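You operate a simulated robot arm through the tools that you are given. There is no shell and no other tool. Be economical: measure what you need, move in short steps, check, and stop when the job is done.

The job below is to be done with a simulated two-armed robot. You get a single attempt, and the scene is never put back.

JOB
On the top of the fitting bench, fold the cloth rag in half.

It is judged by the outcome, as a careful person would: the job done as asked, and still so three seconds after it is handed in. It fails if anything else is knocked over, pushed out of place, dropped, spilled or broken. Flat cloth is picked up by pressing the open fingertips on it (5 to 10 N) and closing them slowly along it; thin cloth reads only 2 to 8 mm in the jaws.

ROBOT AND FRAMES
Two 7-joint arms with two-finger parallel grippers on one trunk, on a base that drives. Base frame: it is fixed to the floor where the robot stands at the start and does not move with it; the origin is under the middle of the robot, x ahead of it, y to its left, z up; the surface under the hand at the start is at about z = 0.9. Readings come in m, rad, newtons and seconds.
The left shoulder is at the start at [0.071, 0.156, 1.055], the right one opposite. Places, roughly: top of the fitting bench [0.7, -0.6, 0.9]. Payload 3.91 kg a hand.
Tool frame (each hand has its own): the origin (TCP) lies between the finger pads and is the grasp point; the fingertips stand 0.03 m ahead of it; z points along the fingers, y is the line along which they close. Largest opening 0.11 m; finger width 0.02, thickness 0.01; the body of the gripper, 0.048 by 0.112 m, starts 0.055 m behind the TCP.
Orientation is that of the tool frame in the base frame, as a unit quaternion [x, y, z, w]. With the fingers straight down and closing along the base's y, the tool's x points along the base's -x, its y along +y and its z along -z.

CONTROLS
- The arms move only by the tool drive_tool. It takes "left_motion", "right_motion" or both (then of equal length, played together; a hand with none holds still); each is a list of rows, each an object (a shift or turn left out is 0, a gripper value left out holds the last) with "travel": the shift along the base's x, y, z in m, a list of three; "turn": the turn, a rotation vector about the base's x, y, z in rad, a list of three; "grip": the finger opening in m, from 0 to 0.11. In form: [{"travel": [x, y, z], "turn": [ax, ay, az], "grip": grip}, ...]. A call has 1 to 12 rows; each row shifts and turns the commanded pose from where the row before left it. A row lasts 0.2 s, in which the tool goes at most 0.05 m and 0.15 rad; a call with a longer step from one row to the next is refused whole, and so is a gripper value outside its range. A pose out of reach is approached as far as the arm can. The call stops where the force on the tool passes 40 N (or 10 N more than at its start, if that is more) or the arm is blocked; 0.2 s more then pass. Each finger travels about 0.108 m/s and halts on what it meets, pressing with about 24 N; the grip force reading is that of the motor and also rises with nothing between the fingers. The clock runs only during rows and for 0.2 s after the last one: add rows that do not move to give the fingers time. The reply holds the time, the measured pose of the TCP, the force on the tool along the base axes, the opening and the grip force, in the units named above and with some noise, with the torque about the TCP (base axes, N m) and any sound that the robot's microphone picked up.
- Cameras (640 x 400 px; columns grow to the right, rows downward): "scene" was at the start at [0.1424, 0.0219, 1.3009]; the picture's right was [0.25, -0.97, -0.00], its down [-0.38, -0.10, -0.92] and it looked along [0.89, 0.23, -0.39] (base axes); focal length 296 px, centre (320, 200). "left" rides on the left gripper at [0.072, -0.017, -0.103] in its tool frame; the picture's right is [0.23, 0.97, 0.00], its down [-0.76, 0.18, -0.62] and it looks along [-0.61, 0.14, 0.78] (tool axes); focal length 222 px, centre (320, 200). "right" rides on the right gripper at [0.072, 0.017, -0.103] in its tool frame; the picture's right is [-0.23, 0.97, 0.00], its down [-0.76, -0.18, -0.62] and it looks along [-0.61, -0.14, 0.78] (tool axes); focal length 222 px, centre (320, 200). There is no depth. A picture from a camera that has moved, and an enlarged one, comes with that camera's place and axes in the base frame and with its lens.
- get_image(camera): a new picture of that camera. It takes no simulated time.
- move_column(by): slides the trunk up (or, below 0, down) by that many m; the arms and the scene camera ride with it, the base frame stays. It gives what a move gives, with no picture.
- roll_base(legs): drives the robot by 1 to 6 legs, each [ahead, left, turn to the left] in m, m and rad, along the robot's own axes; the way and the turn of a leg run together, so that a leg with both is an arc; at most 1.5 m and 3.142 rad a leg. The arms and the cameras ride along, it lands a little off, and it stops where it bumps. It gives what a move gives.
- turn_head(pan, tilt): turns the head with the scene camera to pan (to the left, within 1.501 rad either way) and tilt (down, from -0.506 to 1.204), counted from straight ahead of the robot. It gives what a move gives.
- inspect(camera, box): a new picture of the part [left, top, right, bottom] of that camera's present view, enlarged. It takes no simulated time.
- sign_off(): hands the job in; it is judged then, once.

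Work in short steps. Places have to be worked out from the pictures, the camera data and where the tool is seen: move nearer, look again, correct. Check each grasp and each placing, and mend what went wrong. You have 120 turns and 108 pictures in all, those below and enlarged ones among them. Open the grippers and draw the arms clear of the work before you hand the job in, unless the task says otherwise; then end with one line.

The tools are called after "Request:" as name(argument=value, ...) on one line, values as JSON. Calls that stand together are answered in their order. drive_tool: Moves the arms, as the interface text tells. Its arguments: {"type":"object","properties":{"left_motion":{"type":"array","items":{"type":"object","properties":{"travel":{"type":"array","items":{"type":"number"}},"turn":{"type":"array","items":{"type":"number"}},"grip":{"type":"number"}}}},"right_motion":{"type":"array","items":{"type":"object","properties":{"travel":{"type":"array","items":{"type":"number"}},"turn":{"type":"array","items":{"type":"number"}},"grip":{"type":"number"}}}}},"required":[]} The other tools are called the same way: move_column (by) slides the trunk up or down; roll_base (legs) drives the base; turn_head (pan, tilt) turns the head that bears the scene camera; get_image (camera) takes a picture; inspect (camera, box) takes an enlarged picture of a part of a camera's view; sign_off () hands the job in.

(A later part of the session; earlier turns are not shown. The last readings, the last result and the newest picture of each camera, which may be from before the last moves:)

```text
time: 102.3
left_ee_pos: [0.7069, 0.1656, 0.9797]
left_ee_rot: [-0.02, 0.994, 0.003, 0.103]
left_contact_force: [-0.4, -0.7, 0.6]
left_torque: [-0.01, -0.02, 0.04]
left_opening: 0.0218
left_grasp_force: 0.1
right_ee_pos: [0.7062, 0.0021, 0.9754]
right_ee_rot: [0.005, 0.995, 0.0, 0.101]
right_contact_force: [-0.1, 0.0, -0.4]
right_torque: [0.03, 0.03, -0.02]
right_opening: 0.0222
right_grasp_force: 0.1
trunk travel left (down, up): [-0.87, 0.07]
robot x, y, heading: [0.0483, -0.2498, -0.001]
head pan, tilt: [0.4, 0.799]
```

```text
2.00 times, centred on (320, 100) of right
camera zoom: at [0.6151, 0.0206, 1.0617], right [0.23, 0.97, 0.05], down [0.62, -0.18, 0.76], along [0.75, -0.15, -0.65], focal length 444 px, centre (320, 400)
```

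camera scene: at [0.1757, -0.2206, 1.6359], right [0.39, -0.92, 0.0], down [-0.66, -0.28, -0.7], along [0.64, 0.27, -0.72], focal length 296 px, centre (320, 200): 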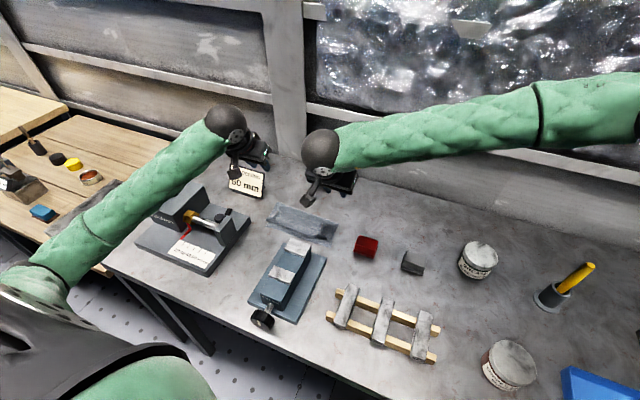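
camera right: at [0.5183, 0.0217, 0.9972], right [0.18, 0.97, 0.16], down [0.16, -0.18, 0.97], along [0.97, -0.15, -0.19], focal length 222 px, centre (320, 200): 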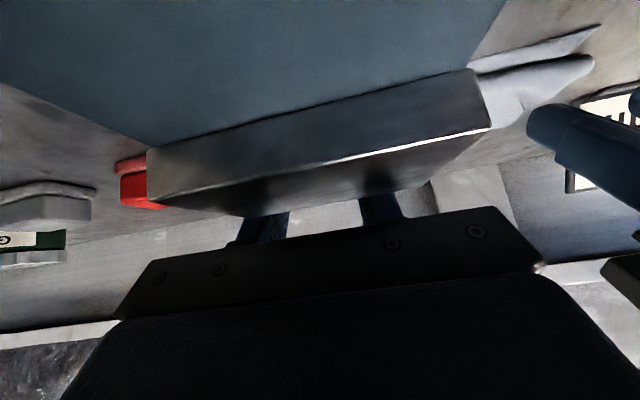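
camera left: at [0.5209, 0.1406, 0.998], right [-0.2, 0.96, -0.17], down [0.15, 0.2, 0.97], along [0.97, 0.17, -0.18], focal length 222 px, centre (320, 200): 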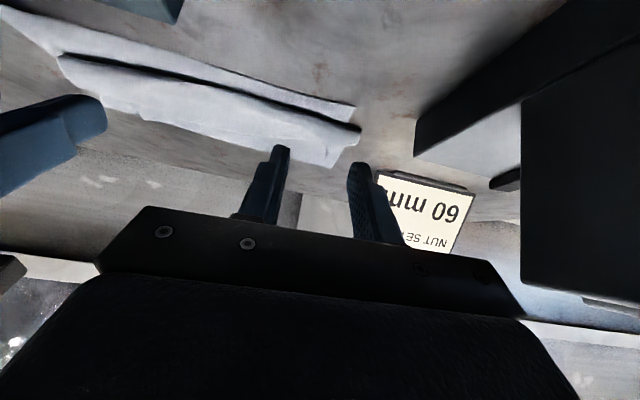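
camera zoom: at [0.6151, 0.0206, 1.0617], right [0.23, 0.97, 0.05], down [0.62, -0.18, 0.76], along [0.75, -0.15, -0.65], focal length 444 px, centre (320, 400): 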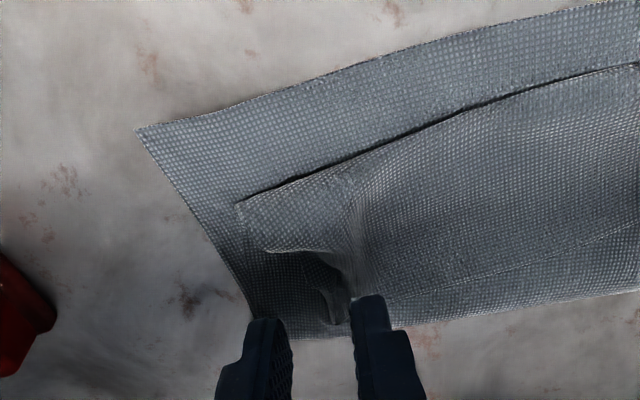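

The puckers are at left (0.712, 0.170) and right (0.716, 0.013). I'll centre on them, lower to just above the lower layers, and close.

Request:
drive_tool(left_motion=[{"travel": [0.002, 0.0045, -0.015]}, {"travel": [0, 0, -0.015]}, {"travel": [0, 0, -0.01]}, {"travel": [0, 0, -0.0045]}, {}, {"grip": 0.018}, {"grip": 0.014}, {"grip": 0.01}, {"grip": 0.006}, {"grip": 0.002}, {"grip": 0}, {}], right_motion=[{"travel": [0.005, 0.011, -0.015]}, {"travel": [0, 0, -0.015]}, {"travel": [0, 0, -0.008]}, {"travel": [0, 0, -0.0025]}, {}, {"grip": 0.018}, {"grip": 0.014}, {"grip": 0.01}, {"grip": 0.006}, {"grip": 0.002}, {"grip": 0}, {}])

Request:
get_image(camera="left")

Request:
get_image(camera="right")

```text
time: 104.9
left_ee_pos: [0.7111, 0.1718, 0.935]
left_ee_rot: [-0.02, 0.994, 0.004, 0.103]
left_contact_force: [-0.1, -3.7, -1.2]
left_torque: [-0.13, -0.06, 0.03]
left_opening: 0.0022
left_grasp_force: 23.5
right_ee_pos: [0.7143, 0.0148, 0.9371]
right_ee_rot: [0.005, 0.995, 0.0, 0.1]
right_contact_force: [0.0, 3.4, 0.3]
right_torque: [0.11, 0.0, 0.02]
right_opening: 0.0017
right_grasp_force: 23.7
trunk travel left (down, up): [-0.87, 0.07]
robot x, y, heading: [0.0485, -0.2548, 0.002]
head pan, tilt: [0.4, 0.799]
```

```text
21 pictures are left
camera left: at [0.6213, 0.1508, 1.0211], right [-0.26, 0.96, -0.04], down [0.61, 0.2, 0.77], along [0.75, 0.17, -0.64], focal length 222 px, centre (320, 200)
```

left: 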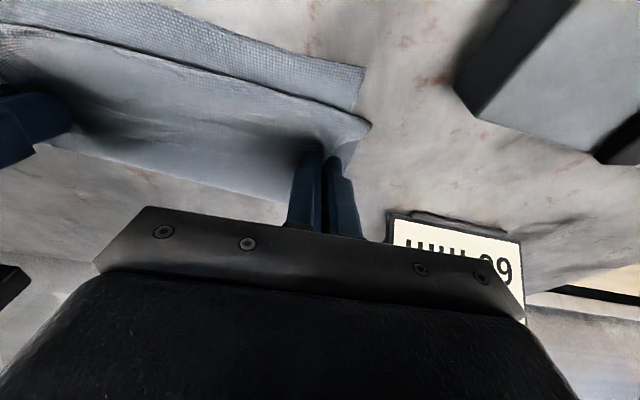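

```text
20 pictures are left
camera right: at [0.6224, 0.0329, 1.0231], right [0.23, 0.97, 0.05], down [0.62, -0.18, 0.76], along [0.75, -0.15, -0.65], focal length 222 px, centre (320, 200)
```

right: 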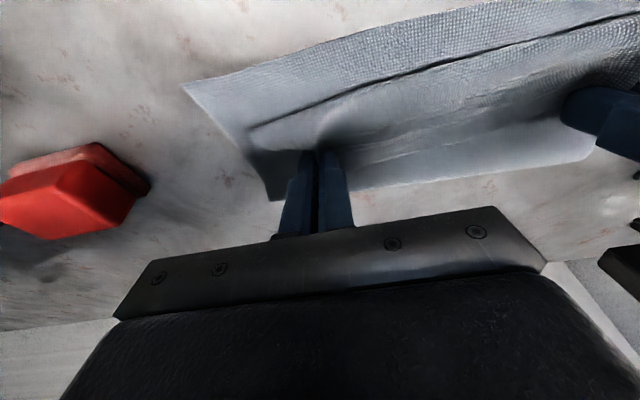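

Both puckers are gripped (2.2 and 1.7 mm). I'll lift up and back to free the hem, then arc forward to the near edge, ending low.

Request:
drive_tool(left_motion=[{"travel": [0, -0.002, 0.012]}, {"travel": [0.01, 0, 0.02]}, {"travel": [0.015, 0, 0.022]}, {"travel": [0.015, 0, 0.018]}, {"travel": [0.01, 0, 0.01]}, {"travel": [-0.01, 0, 0]}, {"travel": [-0.025, 0, 0], "turn": [0, -0.06, 0]}, {"travel": [-0.025, 0, -0.008], "turn": [0, -0.06, 0]}, {"travel": [-0.02, 0, -0.014], "turn": [0, -0.06, 0]}, {"travel": [-0.015, 0, -0.018], "turn": [0, -0.06, 0]}, {"travel": [-0.008, 0, -0.018]}, {}], right_motion=[{"travel": [-0.002, 0.002, 0.012]}, {"travel": [0.01, 0, 0.02]}, {"travel": [0.015, 0, 0.022]}, {"travel": [0.015, 0, 0.018]}, {"travel": [0.01, 0, 0.01]}, {"travel": [-0.01, 0, 0]}, {"travel": [-0.025, 0, 0], "turn": [0, -0.06, 0]}, {"travel": [-0.025, 0, -0.008], "turn": [0, -0.06, 0]}, {"travel": [-0.02, 0, -0.014], "turn": [0, -0.06, 0]}, {"travel": [-0.015, 0, -0.018], "turn": [0, -0.06, 0]}, {"travel": [-0.008, 0, -0.018]}, {}])

Request:
get_image(camera="left")

```text
time: 107.5
left_ee_pos: [0.658, 0.1677, 0.957]
left_ee_rot: [-0.021, 0.975, 0.001, 0.222]
left_contact_force: [0.4, -1.3, -0.1]
left_torque: [0.0, 0.02, -0.01]
left_opening: 0.002
left_grasp_force: 24.1
right_ee_pos: [0.6578, 0.0181, 0.9609]
right_ee_rot: [0.005, 0.976, 0.001, 0.219]
right_contact_force: [0.6, 0.1, -0.1]
right_torque: [0.01, 0.02, 0.0]
right_opening: 0.0016
right_grasp_force: 24.2
trunk travel left (down, up): [-0.87, 0.07]
robot x, y, heading: [0.0514, -0.2514, -0.001]
head pan, tilt: [0.4, 0.799]
```

```text
19 pictures are left
camera left: at [0.5497, 0.1467, 1.0203], right [-0.24, 0.96, -0.11], down [0.41, 0.2, 0.89], along [0.88, 0.17, -0.44], focal length 222 px, centre (320, 200)
```

left: 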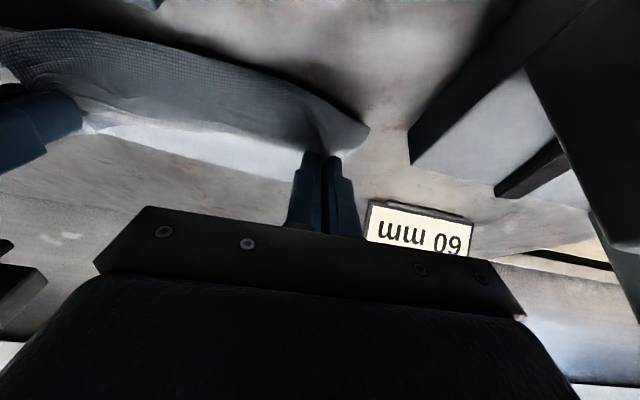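

The grips have carried the edge to the near edge line, with a short turn-back at the jaws. I'll lower to the table and open there, so any remaining hem is short.

Request:
drive_tool(left_motion=[{"travel": [0.002, 0, -0.008]}, {"travel": [0, 0, -0.008]}, {}, {"grip": 0.01}, {"grip": 0.02}, {"grip": 0.035}, {}], right_motion=[{"travel": [0.002, 0, -0.01]}, {"travel": [0, 0, -0.009]}, {}, {"grip": 0.01}, {"grip": 0.02}, {"grip": 0.035}, {}])

Request:
get_image(camera="left")

```text
time: 109.1
left_ee_pos: [0.6606, 0.1683, 0.9412]
left_ee_rot: [-0.02, 0.975, 0.0, 0.221]
left_contact_force: [0.1, -0.3, -0.1]
left_torque: [0.0, 0.03, -0.02]
left_opening: 0.0349
left_grasp_force: 0.0
right_ee_pos: [0.6598, 0.0179, 0.9421]
right_ee_rot: [0.004, 0.976, 0.001, 0.218]
right_contact_force: [0.1, 0.8, 0.2]
right_torque: [0.01, 0.02, -0.05]
right_opening: 0.0348
right_grasp_force: 0.1
trunk travel left (down, up): [-0.87, 0.07]
robot x, y, heading: [0.0469, -0.254, 0.0]
head pan, tilt: [0.4, 0.799]
```

```text
18 pictures are left
camera left: at [0.5534, 0.1471, 1.0036], right [-0.24, 0.96, -0.11], down [0.41, 0.2, 0.89], along [0.88, 0.17, -0.44], focal length 222 px, centre (320, 200)
```

left: 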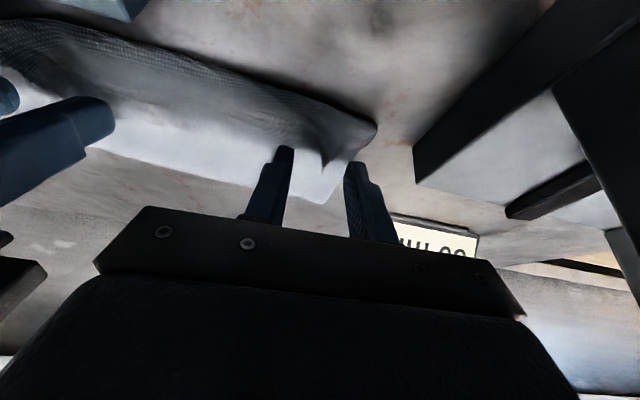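

Released. Now I'll press the open fingertips lightly onto the turned-back strip, preparing to drag it toward −x so it unrolls.

Request:
drive_tool(left_motion=[{"travel": [0.006, 0, -0.003]}, {"travel": [0, 0, -0.002]}, {"travel": [0, 0, -0.001]}, {}], right_motion=[{"travel": [0.006, 0, -0.003]}, {"travel": [0, 0, -0.002]}, {"travel": [0, 0, -0.001]}, {}])

```text
time: 110.1
left_ee_pos: [0.6676, 0.1687, 0.9346]
left_ee_rot: [-0.02, 0.975, 0.001, 0.221]
left_contact_force: [-0.1, 0.5, 0.5]
left_torque: [0.04, 0.02, 0.0]
left_opening: 0.0351
left_grasp_force: 0.0
right_ee_pos: [0.6663, 0.0174, 0.9366]
right_ee_rot: [0.005, 0.976, 0.0, 0.218]
right_contact_force: [-0.2, 0.1, 0.8]
right_torque: [-0.01, 0.04, 0.05]
right_opening: 0.0349
right_grasp_force: 0.0
trunk travel left (down, up): [-0.87, 0.07]
robot x, y, heading: [0.0483, -0.2528, 0.003]
head pan, tilt: [0.4, 0.799]
```

Request:
drive_tool(left_motion=[{"travel": [0, 0, -0.0015]}, {"travel": [0, 0, -0.001]}, {}], right_motion=[{"travel": [0, 0, -0.002]}, {"travel": [0, 0, -0.0015]}, {}])

```text
time: 110.9
left_ee_pos: [0.6675, 0.169, 0.9342]
left_ee_rot: [-0.02, 0.975, 0.001, 0.222]
left_contact_force: [0.9, -0.2, 0.4]
left_torque: [-0.02, -0.01, 0.0]
left_opening: 0.0348
left_grasp_force: 0.2
right_ee_pos: [0.6673, 0.0172, 0.9343]
right_ee_rot: [0.005, 0.976, 0.0, 0.218]
right_contact_force: [0.1, 0.6, 1.3]
right_torque: [0.02, -0.02, 0.02]
right_opening: 0.0348
right_grasp_force: 0.0
trunk travel left (down, up): [-0.87, 0.07]
robot x, y, heading: [0.0502, -0.2519, 0.001]
head pan, tilt: [0.4, 0.799]
```

Request:
drive_tool(left_motion=[{"travel": [0, 0, -0.0015]}, {"travel": [0, 0, -0.0005]}, {}], right_motion=[{"travel": [0, 0, -0.001]}, {"travel": [0, 0, -0.0005]}, {}])

```text
time: 111.7
left_ee_pos: [0.6673, 0.1673, 0.9327]
left_ee_rot: [-0.02, 0.975, 0.001, 0.222]
left_contact_force: [1.0, 0.2, 6.4]
left_torque: [-0.08, -0.06, 0.02]
left_opening: 0.0347
left_grasp_force: 0.1
right_ee_pos: [0.6671, 0.0176, 0.9326]
right_ee_rot: [0.004, 0.976, 0.002, 0.219]
right_contact_force: [1.0, -0.6, 9.5]
right_torque: [0.09, -0.06, 0.0]
right_opening: 0.0349
right_grasp_force: 0.1
trunk travel left (down, up): [-0.87, 0.07]
robot x, y, heading: [0.0479, -0.2575, -0.0]
head pan, tilt: [0.4, 0.799]
```

6 and 9 N — good. Dragging 2.8 cm toward −x.

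Request:
drive_tool(left_motion=[{"travel": [-0.005, 0, 0]}, {"travel": [-0.006, 0, 0]}, {"travel": [-0.006, 0, 0]}, {"travel": [-0.006, 0, 0]}, {"travel": [-0.005, 0, 0]}, {}], right_motion=[{"travel": [-0.005, 0, 0]}, {"travel": [-0.006, 0, 0]}, {"travel": [-0.006, 0, 0]}, {"travel": [-0.006, 0, 0]}, {"travel": [-0.005, 0, 0]}, {}])

Request:
get_image(camera="left")

```text
time: 112.9
left_ee_pos: [0.6403, 0.1669, 0.9327]
left_ee_rot: [-0.019, 0.974, 0.0, 0.224]
left_contact_force: [1.3, -0.7, 6.9]
left_torque: [-0.15, -0.15, 0.04]
left_opening: 0.0352
left_grasp_force: 0.1
right_ee_pos: [0.6448, 0.0181, 0.9336]
right_ee_rot: [0.008, 0.975, 0.0, 0.222]
right_contact_force: [12.0, 1.6, 1.0]
right_torque: [0.05, 0.64, 0.35]
right_opening: 0.0349
right_grasp_force: 0.1
trunk travel left (down, up): [-0.87, 0.07]
robot x, y, heading: [0.0481, -0.2551, 0.003]
head pan, tilt: [0.4, 0.799]
stopped in row 6 (right hand): the force on the tool passed its limit at 42 N (the readings are from after the stop); the commanded pose is now the measured one
```

```text
17 pictures are left
camera left: at [0.5328, 0.1476, 0.9949], right [-0.24, 0.96, -0.11], down [0.41, 0.2, 0.89], along [0.88, 0.17, -0.44], focal length 222 px, centre (320, 200)
```

left: 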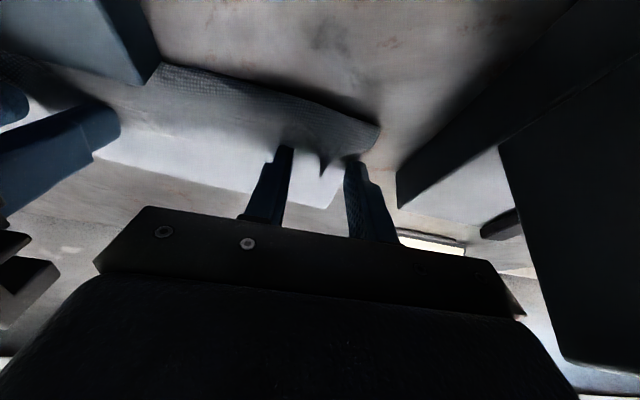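

The right gripper touched the vise. Back off +x and lift both hands clear, then check the vise and cloth.

Request:
drive_tool(left_motion=[{"travel": [0, 0, 0.004]}, {"travel": [0, 0, 0.015]}, {"travel": [0, 0, 0.03]}, {"travel": [0, 0, 0.04]}, {"travel": [0, 0.02, 0.04]}, {"travel": [0, 0.02, 0.03]}, {}, {}, {}], right_motion=[{"travel": [0.004, 0, 0.004]}, {"travel": [0.002, 0, 0.015]}, {"travel": [0, 0, 0.03]}, {"travel": [0, 0, 0.04]}, {"travel": [0, -0.04, 0.03]}, {"travel": [0, -0.04, 0.03]}, {"travel": [0, -0.045, 0]}, {"travel": [0, -0.045, 0]}, {}])

Request:
inspect(camera="scene", box=[225, 185, 355, 270])

```text
time: 114.9
left_ee_pos: [0.64, 0.2096, 1.0911]
left_ee_rot: [-0.02, 0.975, -0.001, 0.223]
left_contact_force: [-0.3, 0.5, -0.3]
left_torque: [-0.02, -0.02, -0.02]
left_opening: 0.0352
left_grasp_force: 0.0
right_ee_pos: [0.6483, -0.1503, 1.0808]
right_ee_rot: [0.006, 0.975, 0.0, 0.222]
right_contact_force: [-0.6, 0.6, 0.1]
right_torque: [-0.04, 0.0, -0.02]
right_opening: 0.0351
right_grasp_force: 0.1
trunk travel left (down, up): [-0.87, 0.07]
robot x, y, heading: [0.0463, -0.2531, -0.001]
head pan, tilt: [0.4, 0.799]
```

```text
4.71 times, centred on (290, 228) of scene
camera zoom: at [0.1751, -0.2198, 1.636], right [0.39, -0.92, 0.0], down [-0.66, -0.28, -0.7], along [0.64, 0.27, -0.72], focal length 1393 px, centre (461, 71)
```

zoom: 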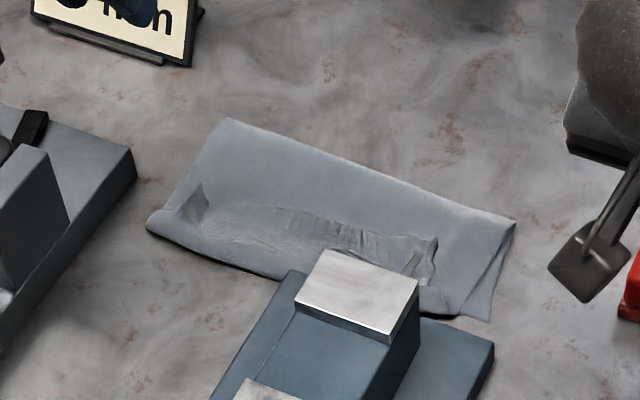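

The vise is unmoved, but the whole rag slid about 4 cm toward it (crease now at x ≈ 0.715). I'll drag the folded stack back +x by ~12 cm, into open space, by pressing near the crease. First get into position.

Request:
drive_tool(left_motion=[{"travel": [0.015, -0.012, 0], "turn": [0, 0.08, 0]}, {"travel": [0.015, -0.012, 0], "turn": [0, 0.08, 0]}, {"travel": [0.015, -0.012, 0], "turn": [0, 0.08, 0]}, {"travel": [0.015, -0.012, 0]}, {"travel": [0, 0, -0.04]}, {"travel": [0, 0, -0.045]}, {"travel": [0, 0, -0.045]}, {"travel": [0, 0, -0.02]}, {}], right_motion=[{"travel": [0.013, 0.038, 0], "turn": [0, 0.08, 0]}, {"travel": [0.013, 0.038, 0], "turn": [0, 0.08, 0]}, {"travel": [0.013, 0.038, 0], "turn": [0, 0.08, 0]}, {"travel": [0.013, 0.038, 0]}, {"travel": [0, 0, -0.04]}, {"travel": [0, 0, -0.04]}, {"travel": [0, 0, -0.04]}, {"travel": [0, 0, -0.02]}, {}])

```text
time: 116.9
left_ee_pos: [0.7011, 0.1624, 0.9408]
left_ee_rot: [-0.019, 0.994, 0.003, 0.105]
left_contact_force: [0.0, -0.2, 0.1]
left_torque: [0.01, 0.01, 0.0]
left_opening: 0.035
left_grasp_force: 0.0
right_ee_pos: [0.7042, -0.0026, 0.9409]
right_ee_rot: [0.006, 0.995, -0.001, 0.103]
right_contact_force: [0.2, -0.2, -0.2]
right_torque: [0.02, -0.04, -0.02]
right_opening: 0.0349
right_grasp_force: 0.0
trunk travel left (down, up): [-0.87, 0.07]
robot x, y, heading: [0.0491, -0.2526, 0.004]
head pan, tilt: [0.4, 0.799]
```

Now down to light contact.

Request:
drive_tool(left_motion=[{"travel": [0, 0, -0.004]}, {"travel": [0, 0, -0.002]}, {"travel": [0, 0, -0.001]}, {}], right_motion=[{"travel": [0, 0, -0.004]}, {"travel": [0, 0, -0.002]}, {"travel": [0, 0, -0.001]}, {}])

```text
time: 117.9
left_ee_pos: [0.7016, 0.1627, 0.9336]
left_ee_rot: [-0.02, 0.994, 0.002, 0.105]
left_contact_force: [-0.3, 1.1, 0.3]
left_torque: [-0.05, -0.03, 0.01]
left_opening: 0.0349
left_grasp_force: 0.1
right_ee_pos: [0.7032, -0.0018, 0.9351]
right_ee_rot: [0.007, 0.995, 0.0, 0.103]
right_contact_force: [0.7, 0.5, -0.3]
right_torque: [-0.02, 0.02, -0.04]
right_opening: 0.035
right_grasp_force: 0.0
trunk travel left (down, up): [-0.87, 0.07]
robot x, y, heading: [0.0501, -0.2527, 0.001]
head pan, tilt: [0.4, 0.799]
```

Request:
drive_tool(left_motion=[{"travel": [0, 0, -0.001]}, {"travel": [0, 0, -0.0007]}, {}], right_motion=[{"travel": [0, 0, -0.001]}, {"travel": [0, 0, -0.001]}, {}])

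```text
time: 118.7
left_ee_pos: [0.7018, 0.1607, 0.9336]
left_ee_rot: [-0.019, 0.994, 0.003, 0.106]
left_contact_force: [-0.7, 0.8, 3.8]
left_torque: [0.08, -0.02, 0.01]
left_opening: 0.0353
left_grasp_force: 0.0
right_ee_pos: [0.7044, -0.0023, 0.9325]
right_ee_rot: [0.007, 0.995, -0.001, 0.103]
right_contact_force: [-0.1, 0.4, 0.6]
right_torque: [-0.02, 0.01, -0.03]
right_opening: 0.0353
right_grasp_force: 0.6
trunk travel left (down, up): [-0.87, 0.07]
robot x, y, heading: [0.0496, -0.2515, -0.001]
head pan, tilt: [0.4, 0.799]
```

Request:
drive_tool(left_motion=[{"travel": [0, 0, -0.0005]}, {}, {"travel": [0.006, 0, 0]}, {"travel": [0.008, 0, 0]}, {"travel": [0.008, 0, 0]}, {"travel": [0.008, 0, 0]}, {}], right_motion=[{"travel": [0, 0, -0.0008]}, {"travel": [0, 0, -0.0005]}, {"travel": [0.006, 0, 0]}, {"travel": [0.008, 0, 0]}, {"travel": [0.008, 0, 0]}, {"travel": [0.008, 0, 0]}, {}])

Request:
inspect(camera="scene", box=[215, 175, 365, 275])

```text
time: 120.3
left_ee_pos: [0.7303, 0.1608, 0.9329]
left_ee_rot: [-0.019, 0.994, 0.003, 0.107]
left_contact_force: [-0.7, 0.5, 12.4]
left_torque: [0.1, 0.09, -0.01]
left_opening: 0.0351
left_grasp_force: 0.0
right_ee_pos: [0.7313, 0.0006, 0.9343]
right_ee_rot: [0.007, 0.995, 0.0, 0.103]
right_contact_force: [0.6, 0.0, -0.3]
right_torque: [0.02, 0.02, -0.02]
right_opening: 0.0352
right_grasp_force: 0.1
trunk travel left (down, up): [-0.87, 0.07]
robot x, y, heading: [0.0518, -0.2507, 0.001]
head pan, tilt: [0.4, 0.799]
```

```text
4.00 times, centred on (290, 225) of scene
camera zoom: at [0.174, -0.2223, 1.6362], right [0.39, -0.92, 0.0], down [-0.66, -0.28, -0.7], along [0.64, 0.27, -0.72], focal length 1184 px, centre (440, 100)
```

zoom: 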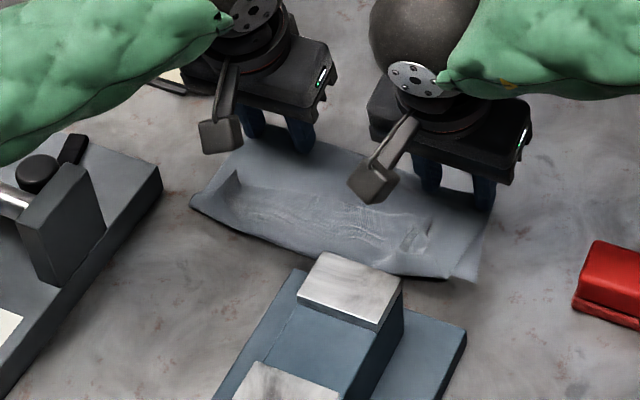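

The left side is following (+2 cm) but the right lost pressure. I'll press the right a bit more and keep dragging.

Request:
drive_tool(left_motion=[{"travel": [0, 0, 0]}, {}, {"travel": [0.006, 0, 0]}, {"travel": [0.008, 0, 0]}, {"travel": [0.008, 0, 0]}, {"travel": [0.008, 0, 0]}, {"travel": [0.008, 0, 0]}, {"travel": [0.008, 0, 0]}, {"travel": [0.008, 0, 0]}, {}], right_motion=[{"travel": [0, 0, -0.0015]}, {"travel": [0, 0, -0.0007]}, {"travel": [0.006, 0, 0]}, {"travel": [0.008, 0, 0]}, {"travel": [0.008, 0, -0.0003]}, {"travel": [0.008, 0, 0]}, {"travel": [0.008, 0, 0]}, {"travel": [0.008, 0, 0]}, {"travel": [0.008, 0, 0]}, {}])

Request:
inspect(camera="scene", box=[215, 165, 365, 265])

```text
time: 121.7
left_ee_pos: [0.7564, 0.1606, 0.9333]
left_ee_rot: [-0.019, 0.994, 0.002, 0.104]
left_contact_force: [-0.4, -1.1, 3.1]
left_torque: [0.05, 0.02, 0.01]
left_opening: 0.0348
left_grasp_force: 0.1
right_ee_pos: [0.7602, 0.0006, 0.934]
right_ee_rot: [0.007, 0.995, 0.001, 0.104]
right_contact_force: [-3.1, -1.8, 25.5]
right_torque: [-0.44, 0.23, -0.03]
right_opening: 0.0358
right_grasp_force: 0.1
trunk travel left (down, up): [-0.87, 0.07]
robot x, y, heading: [0.0492, -0.2526, 0.004]
head pan, tilt: [0.4, 0.799]
stopped in row 6 (right hand): the force on the tool passed its limit at 41 N (the readings are from after the stop); the commanded pose is now the measured one
```

```text
4.00 times, centred on (290, 215) of scene
camera zoom: at [0.1746, -0.2226, 1.636], right [0.39, -0.92, 0.0], down [-0.66, -0.28, -0.7], along [0.64, 0.27, -0.72], focal length 1184 px, centre (440, 140)
```

zoom: 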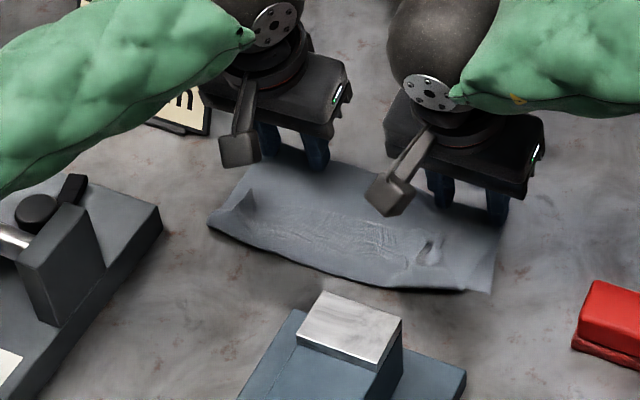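

Working: the stack's near side is now around x = 0.67–0.69. Ease the right slightly and keep dragging.

Request:
drive_tool(left_motion=[{"travel": [0, 0, -0.0005]}, {"travel": [0.006, 0, 0]}, {"travel": [0.008, 0, 0]}, {"travel": [0.008, 0, 0]}, {"travel": [0.008, 0, 0]}, {"travel": [0.008, 0, 0]}, {"travel": [0.008, 0, 0]}, {"travel": [0.008, 0, 0]}, {"travel": [0.008, 0, 0]}, {"travel": [0.008, 0, 0]}, {}], right_motion=[{"travel": [0, 0, 0.0014]}, {"travel": [0.006, 0, 0]}, {"travel": [0.008, 0, 0]}, {"travel": [0.008, 0, 0]}, {"travel": [0.008, 0, 0]}, {"travel": [0.008, 0, 0]}, {"travel": [0.008, 0, 0]}, {"travel": [0.008, 0, 0]}, {"travel": [0.008, 0, 0]}, {"travel": [0.008, 0, 0]}, {}])

Request:
drive_tool(left_motion=[{"travel": [0, 0, 0.01]}, {"travel": [0, 0, 0.03]}, {"travel": [0, 0.01, 0.04]}, {"travel": [0, 0.02, 0.04]}, {}], right_motion=[{"travel": [0, 0, 0.01]}, {"travel": [0, 0, 0.03]}, {"travel": [0, -0.03, 0.04]}, {"travel": [0, -0.04, 0.04]}, {}])

Request:
inspect(camera="scene", box=[215, 165, 365, 265])

```text
time: 124.1
left_ee_pos: [0.8246, 0.1602, 0.932]
left_ee_rot: [-0.02, 0.994, 0.003, 0.106]
left_contact_force: [-0.3, 0.6, 14.7]
left_torque: [0.02, 0.07, 0.0]
left_opening: 0.0351
left_grasp_force: 0.1
right_ee_pos: [0.8296, 0.0021, 0.9332]
right_ee_rot: [0.006, 0.995, 0.0, 0.104]
right_contact_force: [0.5, 1.1, 0.0]
right_torque: [0.0, -0.03, 0.03]
right_opening: 0.0352
right_grasp_force: 0.0
trunk travel left (down, up): [-0.87, 0.07]
robot x, y, heading: [0.0478, -0.2548, 0.005]
head pan, tilt: [0.4, 0.799]
```

```text
refused: row 4 steps farther than a row can; nothing moved
```

```text
4.00 times, centred on (290, 215) of scene
camera zoom: at [0.1737, -0.2227, 1.6362], right [0.39, -0.92, 0.0], down [-0.66, -0.28, -0.7], along [0.64, 0.27, -0.72], focal length 1184 px, centre (440, 140)
```

zoom: 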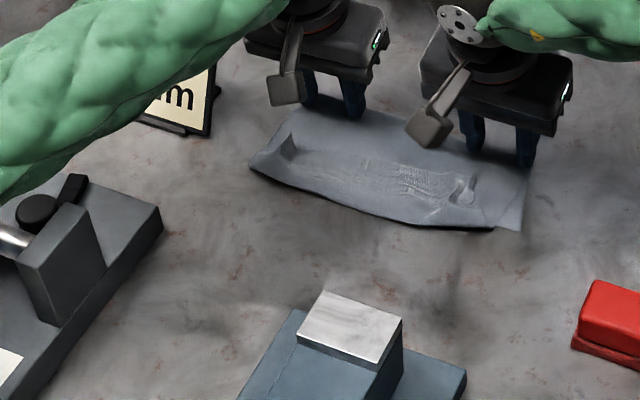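

The stack is now in open space (near side at x ≈ 0.74–0.75) and still neat. I'll lift off and hover over the two puckers at about (0.76, 0.166) and (0.775, 0.009).

Request:
drive_tool(left_motion=[{"travel": [0, 0, 0.02]}, {"travel": [0, 0, 0.03]}, {"travel": [-0.022, 0.002, 0]}, {"travel": [-0.022, 0.002, 0]}, {"travel": [-0.022, 0.002, 0]}, {"travel": [0, 0, -0.01]}, {}], right_motion=[{"travel": [0, 0, 0.02]}, {"travel": [0, 0, 0.03]}, {"travel": [-0.02, 0.002, 0]}, {"travel": [-0.02, 0.002, 0]}, {"travel": [-0.02, 0.003, 0]}, {"travel": [0, 0, -0.01]}, {}])

Request:
inspect(camera="left", box=[180, 0, 440, 200])

Request:
inspect(camera="right", box=[190, 0, 450, 200])

```text
time: 125.7
left_ee_pos: [0.7608, 0.1653, 0.972]
left_ee_rot: [-0.019, 0.994, 0.003, 0.105]
left_contact_force: [-0.5, 0.4, 0.1]
left_torque: [0.01, -0.01, -0.02]
left_opening: 0.0349
left_grasp_force: 0.1
right_ee_pos: [0.7685, 0.0078, 0.9694]
right_ee_rot: [0.006, 0.995, 0.001, 0.102]
right_contact_force: [-0.2, -0.5, 0.7]
right_torque: [0.03, -0.01, 0.01]
right_opening: 0.0348
right_grasp_force: 0.0
trunk travel left (down, up): [-0.87, 0.07]
robot x, y, heading: [0.0509, -0.2556, 0.001]
head pan, tilt: [0.4, 0.799]
```

```text
2.00 times, centred on (310, 100) of left
camera zoom: at [0.6708, 0.145, 1.0578], right [-0.26, 0.96, -0.05], down [0.61, 0.2, 0.77], along [0.75, 0.17, -0.64], focal length 444 px, centre (340, 400)
```

zoom: 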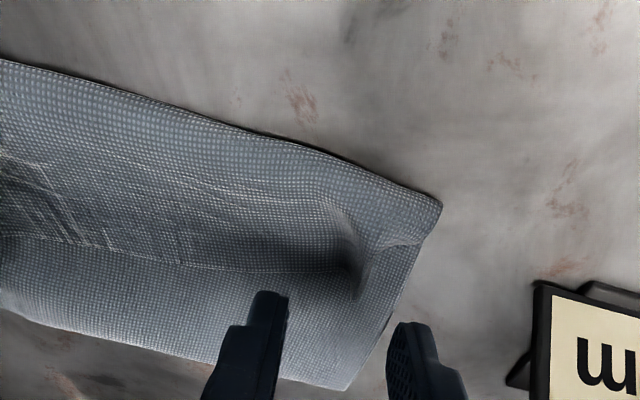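

```text
2.00 times, centred on (320, 100) of right
camera zoom: at [0.6754, 0.026, 1.0549], right [0.23, 0.97, 0.05], down [0.61, -0.19, 0.77], along [0.75, -0.15, -0.64], focal length 444 px, centre (320, 400)
```

zoom: 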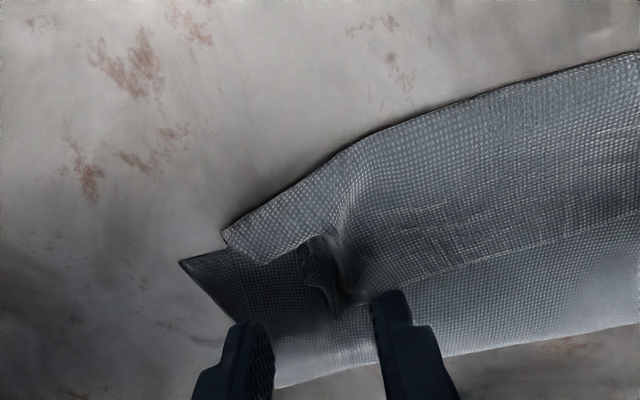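

Pucker ends: left (0.768, 0.171), right (0.78, 0.017). Centring, lowering and closing on them.

Request:
drive_tool(left_motion=[{"travel": [0, 0.005, -0.01], "grip": 0.026}, {"travel": [0, 0, -0.015]}, {"travel": [0, 0, -0.009]}, {"travel": [0, 0, -0.0035]}, {}, {"grip": 0.021}, {"grip": 0.016}, {"grip": 0.011}, {"grip": 0.006}, {"grip": 0.002}, {"grip": 0}, {}], right_motion=[{"travel": [0.004, 0.009, -0.01], "grip": 0.026}, {"travel": [0, 0, -0.015]}, {"travel": [0, 0, -0.007]}, {"travel": [0, 0, -0.002]}, {}, {"grip": 0.021}, {"grip": 0.016}, {"grip": 0.011}, {"grip": 0.006}, {"grip": 0.002}, {"grip": 0}, {}])

```text
time: 128.3
left_ee_pos: [0.7604, 0.1732, 0.9342]
left_ee_rot: [-0.019, 0.994, 0.002, 0.105]
left_contact_force: [-0.8, -4.1, 0.7]
left_torque: [-0.15, 0.02, 0.04]
left_opening: 0.0019
left_grasp_force: 23.7
right_ee_pos: [0.7738, 0.0162, 0.9372]
right_ee_rot: [0.006, 0.995, 0.001, 0.103]
right_contact_force: [-1.2, 4.3, 0.8]
right_torque: [0.16, 0.02, 0.0]
right_opening: 0.0019
right_grasp_force: 23.4
trunk travel left (down, up): [-0.87, 0.07]
robot x, y, heading: [0.047, -0.2556, 0.005]
head pan, tilt: [0.4, 0.799]
```

Both have cloth (1.9 mm each). Lift up and back past the fold line, taut this time, so the crease sits at the middle of the rag.

Request:
drive_tool(left_motion=[{"travel": [0, -0.002, 0.012]}, {"travel": [0.015, 0, 0.022]}, {"travel": [0.02, 0, 0.022]}, {"travel": [0.022, 0, 0.018]}, {"travel": [0.022, 0, 0.01]}, {"travel": [0.015, 0, 0.002], "turn": [0, -0.09, 0]}, {"travel": [0.008, 0, 0.008], "turn": [0, -0.09, 0]}, {}], right_motion=[{"travel": [0, 0.002, 0.01]}, {"travel": [0.015, 0, 0.022]}, {"travel": [0.02, 0, 0.022]}, {"travel": [0.022, 0, 0.018]}, {"travel": [0.022, 0, 0.01]}, {"travel": [0.015, 0, 0.002], "turn": [0, -0.09, 0]}, {"travel": [0.008, 0, 0.008], "turn": [0, -0.09, 0]}, {}])

Request:
inspect(camera="scene", box=[215, 135, 365, 235])

```text
time: 130.1
left_ee_pos: [0.8638, 0.1686, 1.0264]
left_ee_rot: [-0.019, 0.981, 0.001, 0.194]
left_contact_force: [-0.5, -1.7, -0.5]
left_torque: [-0.03, 0.0, -0.02]
left_opening: 0.0023
left_grasp_force: 23.6
right_ee_pos: [0.8756, 0.0183, 1.0274]
right_ee_rot: [0.007, 0.981, 0.0, 0.192]
right_contact_force: [-0.6, 1.5, 0.4]
right_torque: [0.06, 0.05, 0.01]
right_opening: 0.0017
right_grasp_force: 24.8
trunk travel left (down, up): [-0.87, 0.07]
robot x, y, heading: [0.052, -0.2515, 0.005]
head pan, tilt: [0.4, 0.799]
```

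```text
4.00 times, centred on (290, 185) of scene
camera zoom: at [0.1765, -0.222, 1.6359], right [0.39, -0.92, 0.0], down [-0.66, -0.28, -0.7], along [0.64, 0.27, -0.72], focal length 1184 px, centre (440, 260)
```

zoom: 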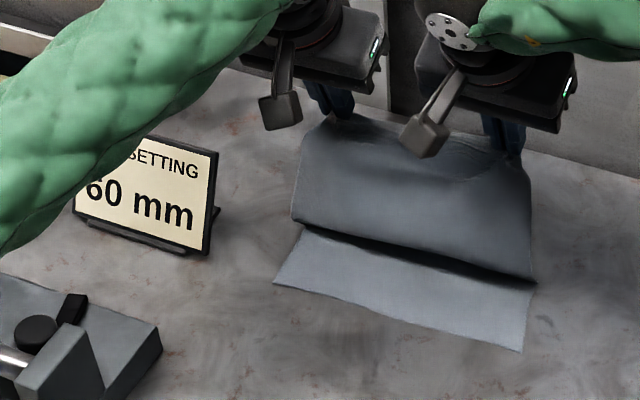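

The bottom layer's near edge is at x ≈ 0.751 (left) and 0.763 (right). Now a taut arc about the mid-line, tilting to ~0.75 rad, to bring the free edge down onto the near edge.

Request:
drive_tool(left_motion=[{"travel": [0.002, 0, 0.014], "turn": [0, -0.06, 0]}, {"travel": [-0.026, 0, -0.005], "turn": [0, -0.075, 0]}, {"travel": [-0.026, 0, -0.008], "turn": [0, -0.075, 0]}, {"travel": [-0.018, 0, -0.012], "turn": [0, -0.075, 0]}, {"travel": [-0.017, 0, -0.013], "turn": [0, -0.075, 0]}, {"travel": [-0.009, 0, -0.011]}, {"travel": [-0.009, 0, -0.012]}, {"travel": [-0.006, 0, -0.012]}, {"travel": [-0.004, 0, -0.012]}, {"travel": [-0.003, 0, -0.009]}, {}], right_motion=[{"travel": [0.002, 0, 0.014], "turn": [0, -0.06, 0]}, {"travel": [-0.026, 0, -0.005], "turn": [0, -0.075, 0]}, {"travel": [-0.026, 0, -0.008], "turn": [0, -0.075, 0]}, {"travel": [-0.018, 0, -0.012], "turn": [0, -0.075, 0]}, {"travel": [-0.017, 0, -0.013], "turn": [0, -0.075, 0]}, {"travel": [-0.009, 0, -0.011]}, {"travel": [-0.009, 0, -0.012]}, {"travel": [-0.006, 0, -0.012]}, {"travel": [-0.004, 0, -0.012]}, {"travel": [-0.003, 0, -0.009]}, {}])

Request:
get_image(camera="left")

```text
time: 132.5
left_ee_pos: [0.7453, 0.1686, 0.9478]
left_ee_rot: [-0.02, 0.93, -0.002, 0.367]
left_contact_force: [0.2, -0.7, 0.1]
left_torque: [-0.03, -0.01, -0.03]
left_opening: 0.0021
left_grasp_force: 23.9
right_ee_pos: [0.7599, 0.0187, 0.9501]
right_ee_rot: [0.006, 0.931, 0.002, 0.366]
right_contact_force: [-0.4, 0.5, 0.5]
right_torque: [0.01, -0.02, 0.05]
right_opening: 0.0017
right_grasp_force: 23.9
trunk travel left (down, up): [-0.87, 0.07]
robot x, y, heading: [0.0505, -0.2564, -0.004]
head pan, tilt: [0.4, 0.799]
```

```text
9 pictures are left
camera left: at [0.6231, 0.1477, 0.9741], right [-0.2, 0.96, -0.17], down [0.13, 0.2, 0.97], along [0.97, 0.17, -0.16], focal length 222 px, centre (320, 200)
```

left: 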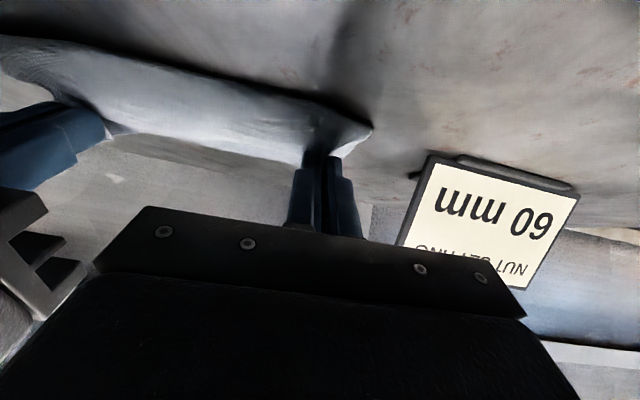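

Edge is at the near line, both grips holding. I'll tilt a little more so the gripped edge points upward, lower a touch, then open and withdraw up and slightly back so the edge falls forward.

Request:
drive_tool(left_motion=[{"travel": [-0.004, 0, -0.004], "turn": [0, -0.1, 0]}, {"travel": [-0.004, 0, -0.005], "turn": [0, -0.1, 0]}, {}, {"grip": 0.02}, {"grip": 0.045}, {"travel": [-0.008, 0, 0.008]}, {"travel": [-0.006, 0, 0.015]}, {"travel": [0, 0, 0.03]}, {"travel": [0, 0, 0.04]}, {"travel": [0, 0.02, 0.04]}, {"travel": [0, 0.02, 0.03]}, {}], right_motion=[{"travel": [-0.004, 0, -0.005], "turn": [0, -0.1, 0]}, {"travel": [-0.004, 0, -0.006], "turn": [0, -0.1, 0]}, {}, {"grip": 0.02}, {"grip": 0.045}, {"travel": [-0.004, 0, 0.01]}, {"travel": [-0.002, 0, 0.015]}, {"travel": [0, 0, 0.03]}, {"travel": [0, 0, 0.04]}, {"travel": [0, -0.03, 0.035]}, {"travel": [0, -0.04, 0.025]}, {}])

Request:
inspect(camera="scene", box=[215, 155, 365, 255])

```text
time: 135.1
left_ee_pos: [0.7258, 0.2133, 1.102]
left_ee_rot: [-0.019, 0.889, -0.005, 0.458]
left_contact_force: [-0.4, 0.3, -0.5]
left_torque: [-0.02, -0.02, -0.03]
left_opening: 0.0448
left_grasp_force: 0.0
right_ee_pos: [0.7462, -0.0488, 1.0904]
right_ee_rot: [0.005, 0.89, 0.002, 0.456]
right_contact_force: [0.1, 0.1, -0.2]
right_torque: [-0.01, -0.01, -0.04]
right_opening: 0.0446
right_grasp_force: 0.1
trunk travel left (down, up): [-0.87, 0.07]
robot x, y, heading: [0.0494, -0.2577, 0.002]
head pan, tilt: [0.4, 0.799]
```

```text
4.00 times, centred on (290, 205) of scene
camera zoom: at [0.1757, -0.2201, 1.636], right [0.39, -0.92, 0.0], down [-0.66, -0.28, -0.7], along [0.64, 0.27, -0.72], focal length 1184 px, centre (440, 180)
```

zoom: 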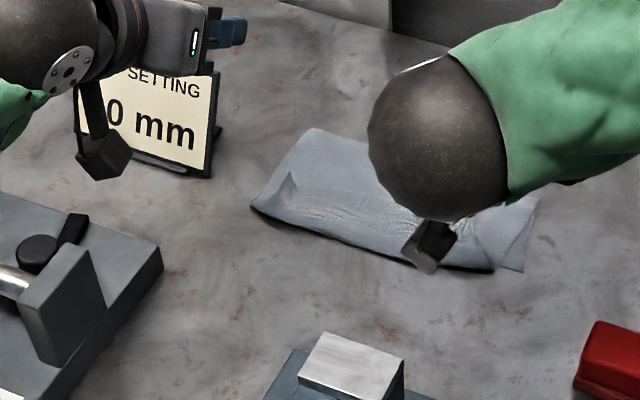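

Vise, sign and gauge are undisturbed. The rag is folded, but the sheet had slack, so the crease slipped to 0.843 and a hem remains. I'll repeat with a truly taut, larger arc (radius ≈ 0.127). Going back over the puckers first.

Request:
drive_tool(left_motion=[{"travel": [0.007, -0.008, 0], "turn": [0, 0.148, 0], "grip": 0.026}, {"travel": [0.007, -0.008, 0], "turn": [0, 0.148, 0]}, {"travel": [0.007, -0.008, 0], "turn": [0, 0.148, 0]}, {"travel": [0.007, -0.009, 0], "turn": [0, 0.148, 0]}, {"travel": [0.006, -0.009, 0], "turn": [0, 0.148, 0]}, {"travel": [0, 0, -0.04]}, {"travel": [0, 0, -0.045]}, {"travel": [0, 0, -0.045]}, {}], right_motion=[{"travel": [0.005, 0.013, 0], "turn": [0, 0.148, 0], "grip": 0.026}, {"travel": [0.005, 0.013, 0], "turn": [0, 0.148, 0]}, {"travel": [0.005, 0.013, 0], "turn": [0, 0.148, 0]}, {"travel": [0.005, 0.013, 0], "turn": [0, 0.148, 0]}, {"travel": [0.006, 0.014, 0], "turn": [0, 0.148, 0]}, {"travel": [0, 0, -0.04]}, {"travel": [0, 0, -0.04]}, {"travel": [0, 0, -0.038]}, {}])

Request:
inspect(camera="left", box=[180, 0, 440, 200])

Request:
inspect(camera="right", box=[190, 0, 450, 200])

```text
time: 137.1
left_ee_pos: [0.7566, 0.1652, 0.9721]
left_ee_rot: [-0.019, 0.994, 0.003, 0.105]
left_contact_force: [-0.8, -0.1, 0.0]
left_torque: [0.0, 0.01, -0.02]
left_opening: 0.0258
left_grasp_force: 0.1
right_ee_pos: [0.7725, 0.0122, 0.9729]
right_ee_rot: [0.006, 0.995, 0.001, 0.104]
right_contact_force: [-0.2, 0.1, -0.3]
right_torque: [-0.02, 0.0, -0.01]
right_opening: 0.026
right_grasp_force: 0.0
trunk travel left (down, up): [-0.87, 0.07]
robot x, y, heading: [0.0448, -0.2526, -0.003]
head pan, tilt: [0.4, 0.799]
```

```text
2.00 times, centred on (310, 100) of left
camera zoom: at [0.6661, 0.144, 1.0582], right [-0.26, 0.96, -0.05], down [0.61, 0.2, 0.77], along [0.75, 0.17, -0.64], focal length 444 px, centre (340, 400)
```

zoom: 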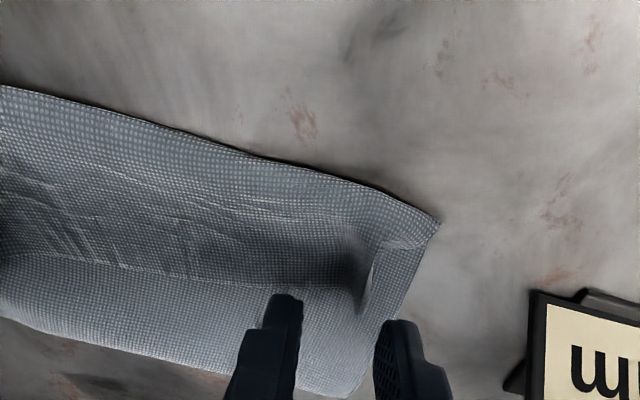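

```text
2.00 times, centred on (320, 100) of right
camera zoom: at [0.6794, 0.03, 1.0584], right [0.23, 0.97, 0.05], down [0.61, -0.19, 0.77], along [0.75, -0.15, -0.64], focal length 444 px, centre (320, 400)
```

zoom: 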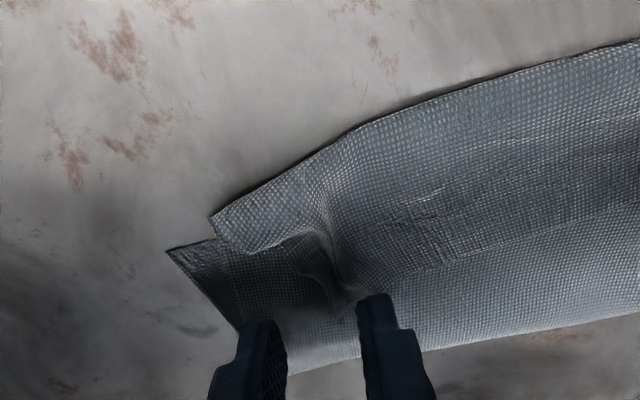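

Puckers at left (0.766, 0.174) and right (0.777, 0.020). Grip them again.

Request:
drive_tool(left_motion=[{"travel": [0.005, 0.009, -0.01]}, {"travel": [0, 0, -0.015]}, {"travel": [0, 0, -0.009]}, {"travel": [0, 0, -0.004]}, {}, {"grip": 0.021}, {"grip": 0.016}, {"grip": 0.011}, {"grip": 0.006}, {"grip": 0.002}, {"grip": 0}, {}], right_motion=[{"travel": [0.002, 0.007, -0.01]}, {"travel": [0, 0, -0.015]}, {"travel": [0, 0, -0.009]}, {"travel": [0, 0, -0.0035]}, {}, {"grip": 0.021}, {"grip": 0.016}, {"grip": 0.011}, {"grip": 0.006}, {"grip": 0.002}, {"grip": 0}, {}])

```text
time: 139.7
left_ee_pos: [0.762, 0.1746, 0.9331]
left_ee_rot: [-0.02, 0.994, 0.003, 0.105]
left_contact_force: [0.3, -2.7, 1.4]
left_torque: [-0.08, 0.02, 0.01]
left_opening: 0.0022
left_grasp_force: 24.1
right_ee_pos: [0.7742, 0.0224, 0.9381]
right_ee_rot: [0.006, 0.995, 0.0, 0.104]
right_contact_force: [-0.9, 2.4, 1.0]
right_torque: [0.09, 0.0, -0.02]
right_opening: 0.0016
right_grasp_force: 23.8
trunk travel left (down, up): [-0.87, 0.07]
robot x, y, heading: [0.0476, -0.252, 0.001]
head pan, tilt: [0.4, 0.799]
```

Both gripped. Now I'll lift and carry it well back (+x) to lay the crease region flat, then raise until taut.

Request:
drive_tool(left_motion=[{"travel": [0, -0.001, 0.015]}, {"travel": [0.015, 0, 0.025]}, {"travel": [0.022, 0, 0.022]}, {"travel": [0.026, 0, 0.015]}, {"travel": [0.028, 0, 0.005]}, {"travel": [0.028, 0, 0]}, {"travel": [0.025, 0, 0]}, {"travel": [0.014, 0, 0]}, {"travel": [0, 0, 0.02]}, {"travel": [-0.012, 0, 0.012]}, {"travel": [-0.018, 0, 0.006]}, {}], right_motion=[{"travel": [0, 0.001, 0.011]}, {"travel": [0.015, 0, 0.025]}, {"travel": [0.022, 0, 0.022]}, {"travel": [0.026, 0, 0.015]}, {"travel": [0.028, 0, 0.005]}, {"travel": [0.028, 0, 0]}, {"travel": [0.025, 0, 0]}, {"travel": [0.014, 0, 0]}, {"travel": [0, 0, 0.02]}, {"travel": [-0.012, 0, 0.012]}, {"travel": [-0.018, 0, 0.006]}, {}])

Request:
inspect(camera="scene", box=[215, 125, 365, 225])

```text
time: 142.3
left_ee_pos: [0.8935, 0.1751, 1.0534]
left_ee_rot: [-0.019, 0.994, 0.003, 0.105]
left_contact_force: [0.2, -1.5, 0.2]
left_torque: [-0.01, 0.02, 0.05]
left_opening: 0.002
left_grasp_force: 24.0
right_ee_pos: [0.9002, 0.0231, 1.0522]
right_ee_rot: [0.006, 0.995, 0.0, 0.104]
right_contact_force: [-0.1, 1.5, -1.1]
right_torque: [0.03, 0.04, 0.04]
right_opening: 0.002
right_grasp_force: 23.7
trunk travel left (down, up): [-0.87, 0.07]
robot x, y, heading: [0.0509, -0.2491, -0.0]
head pan, tilt: [0.4, 0.799]
```

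```text
4.00 times, centred on (290, 175) of scene
camera zoom: at [0.1762, -0.2218, 1.636], right [0.39, -0.92, 0.0], down [-0.66, -0.28, -0.7], along [0.64, 0.27, -0.72], focal length 1184 px, centre (440, 300)
```

zoom: 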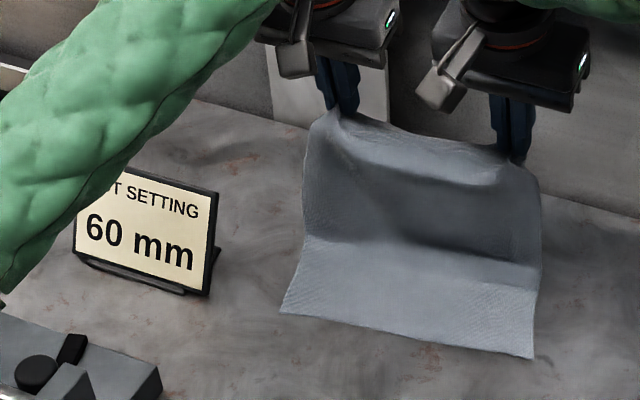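

Excellent — the sheet now stands taut with no belly. The rag has yawed slightly (near edge runs from (0.764, 0.173) to (0.799, −0.041)), so I'll give each hand its own arc to land the edge on that line.

Request:
drive_tool(left_motion=[{"travel": [-0.03, -0.0025, -0.002], "turn": [0, -0.075, 0]}, {"travel": [-0.031, -0.0025, -0.007], "turn": [0, -0.075, 0]}, {"travel": [-0.03, -0.0025, -0.015], "turn": [0, -0.075, 0]}, {"travel": [-0.022, -0.0025, -0.018], "turn": [0, -0.075, 0]}, {"travel": [-0.015, -0.0025, -0.02]}, {"travel": [-0.009, -0.0025, -0.018]}, {"travel": [-0.004, 0, -0.017]}, {"travel": [0, 0, -0.012]}, {}], right_motion=[{"travel": [-0.023, -0.0025, -0.002], "turn": [0, -0.075, 0]}, {"travel": [-0.024, -0.0025, -0.007], "turn": [0, -0.075, 0]}, {"travel": [-0.023, -0.0025, -0.015], "turn": [0, -0.075, 0]}, {"travel": [-0.017, -0.0025, -0.018], "turn": [0, -0.075, 0]}, {"travel": [-0.012, -0.0025, -0.02]}, {"travel": [-0.007, -0.0025, -0.018]}, {"travel": [-0.004, 0, -0.017]}, {"travel": [0, 0, -0.012]}, {}])

Request:
get_image(camera="right")

```text
time: 144.3
left_ee_pos: [0.7494, 0.1609, 0.9461]
left_ee_rot: [-0.02, 0.967, 0.0, 0.253]
left_contact_force: [0.5, -3.6, -0.5]
left_torque: [-0.1, -0.04, -0.03]
left_opening: 0.0021
left_grasp_force: 24.1
right_ee_pos: [0.7913, 0.0086, 0.944]
right_ee_rot: [0.006, 0.968, 0.0, 0.251]
right_contact_force: [-2.0, 3.7, -0.8]
right_torque: [0.12, 0.04, 0.02]
right_opening: 0.0017
right_grasp_force: 24.2
trunk travel left (down, up): [-0.87, 0.07]
robot x, y, heading: [0.047, -0.2518, -0.002]
head pan, tilt: [0.4, 0.799]
```

```text
4 pictures are left
camera right: at [0.6778, 0.0272, 0.9993], right [0.21, 0.97, 0.12], down [0.36, -0.19, 0.91], along [0.91, -0.15, -0.39], focal length 222 px, centre (320, 200)
```

right: 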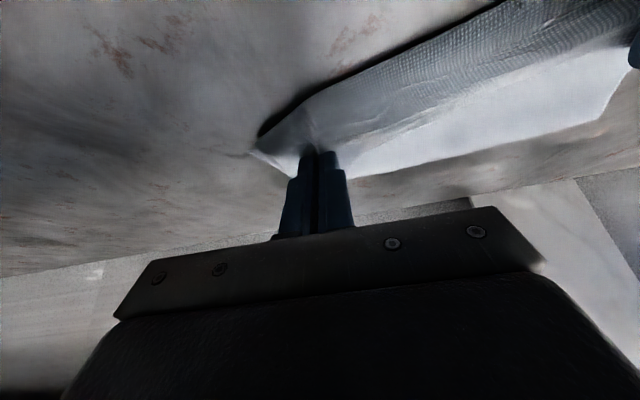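

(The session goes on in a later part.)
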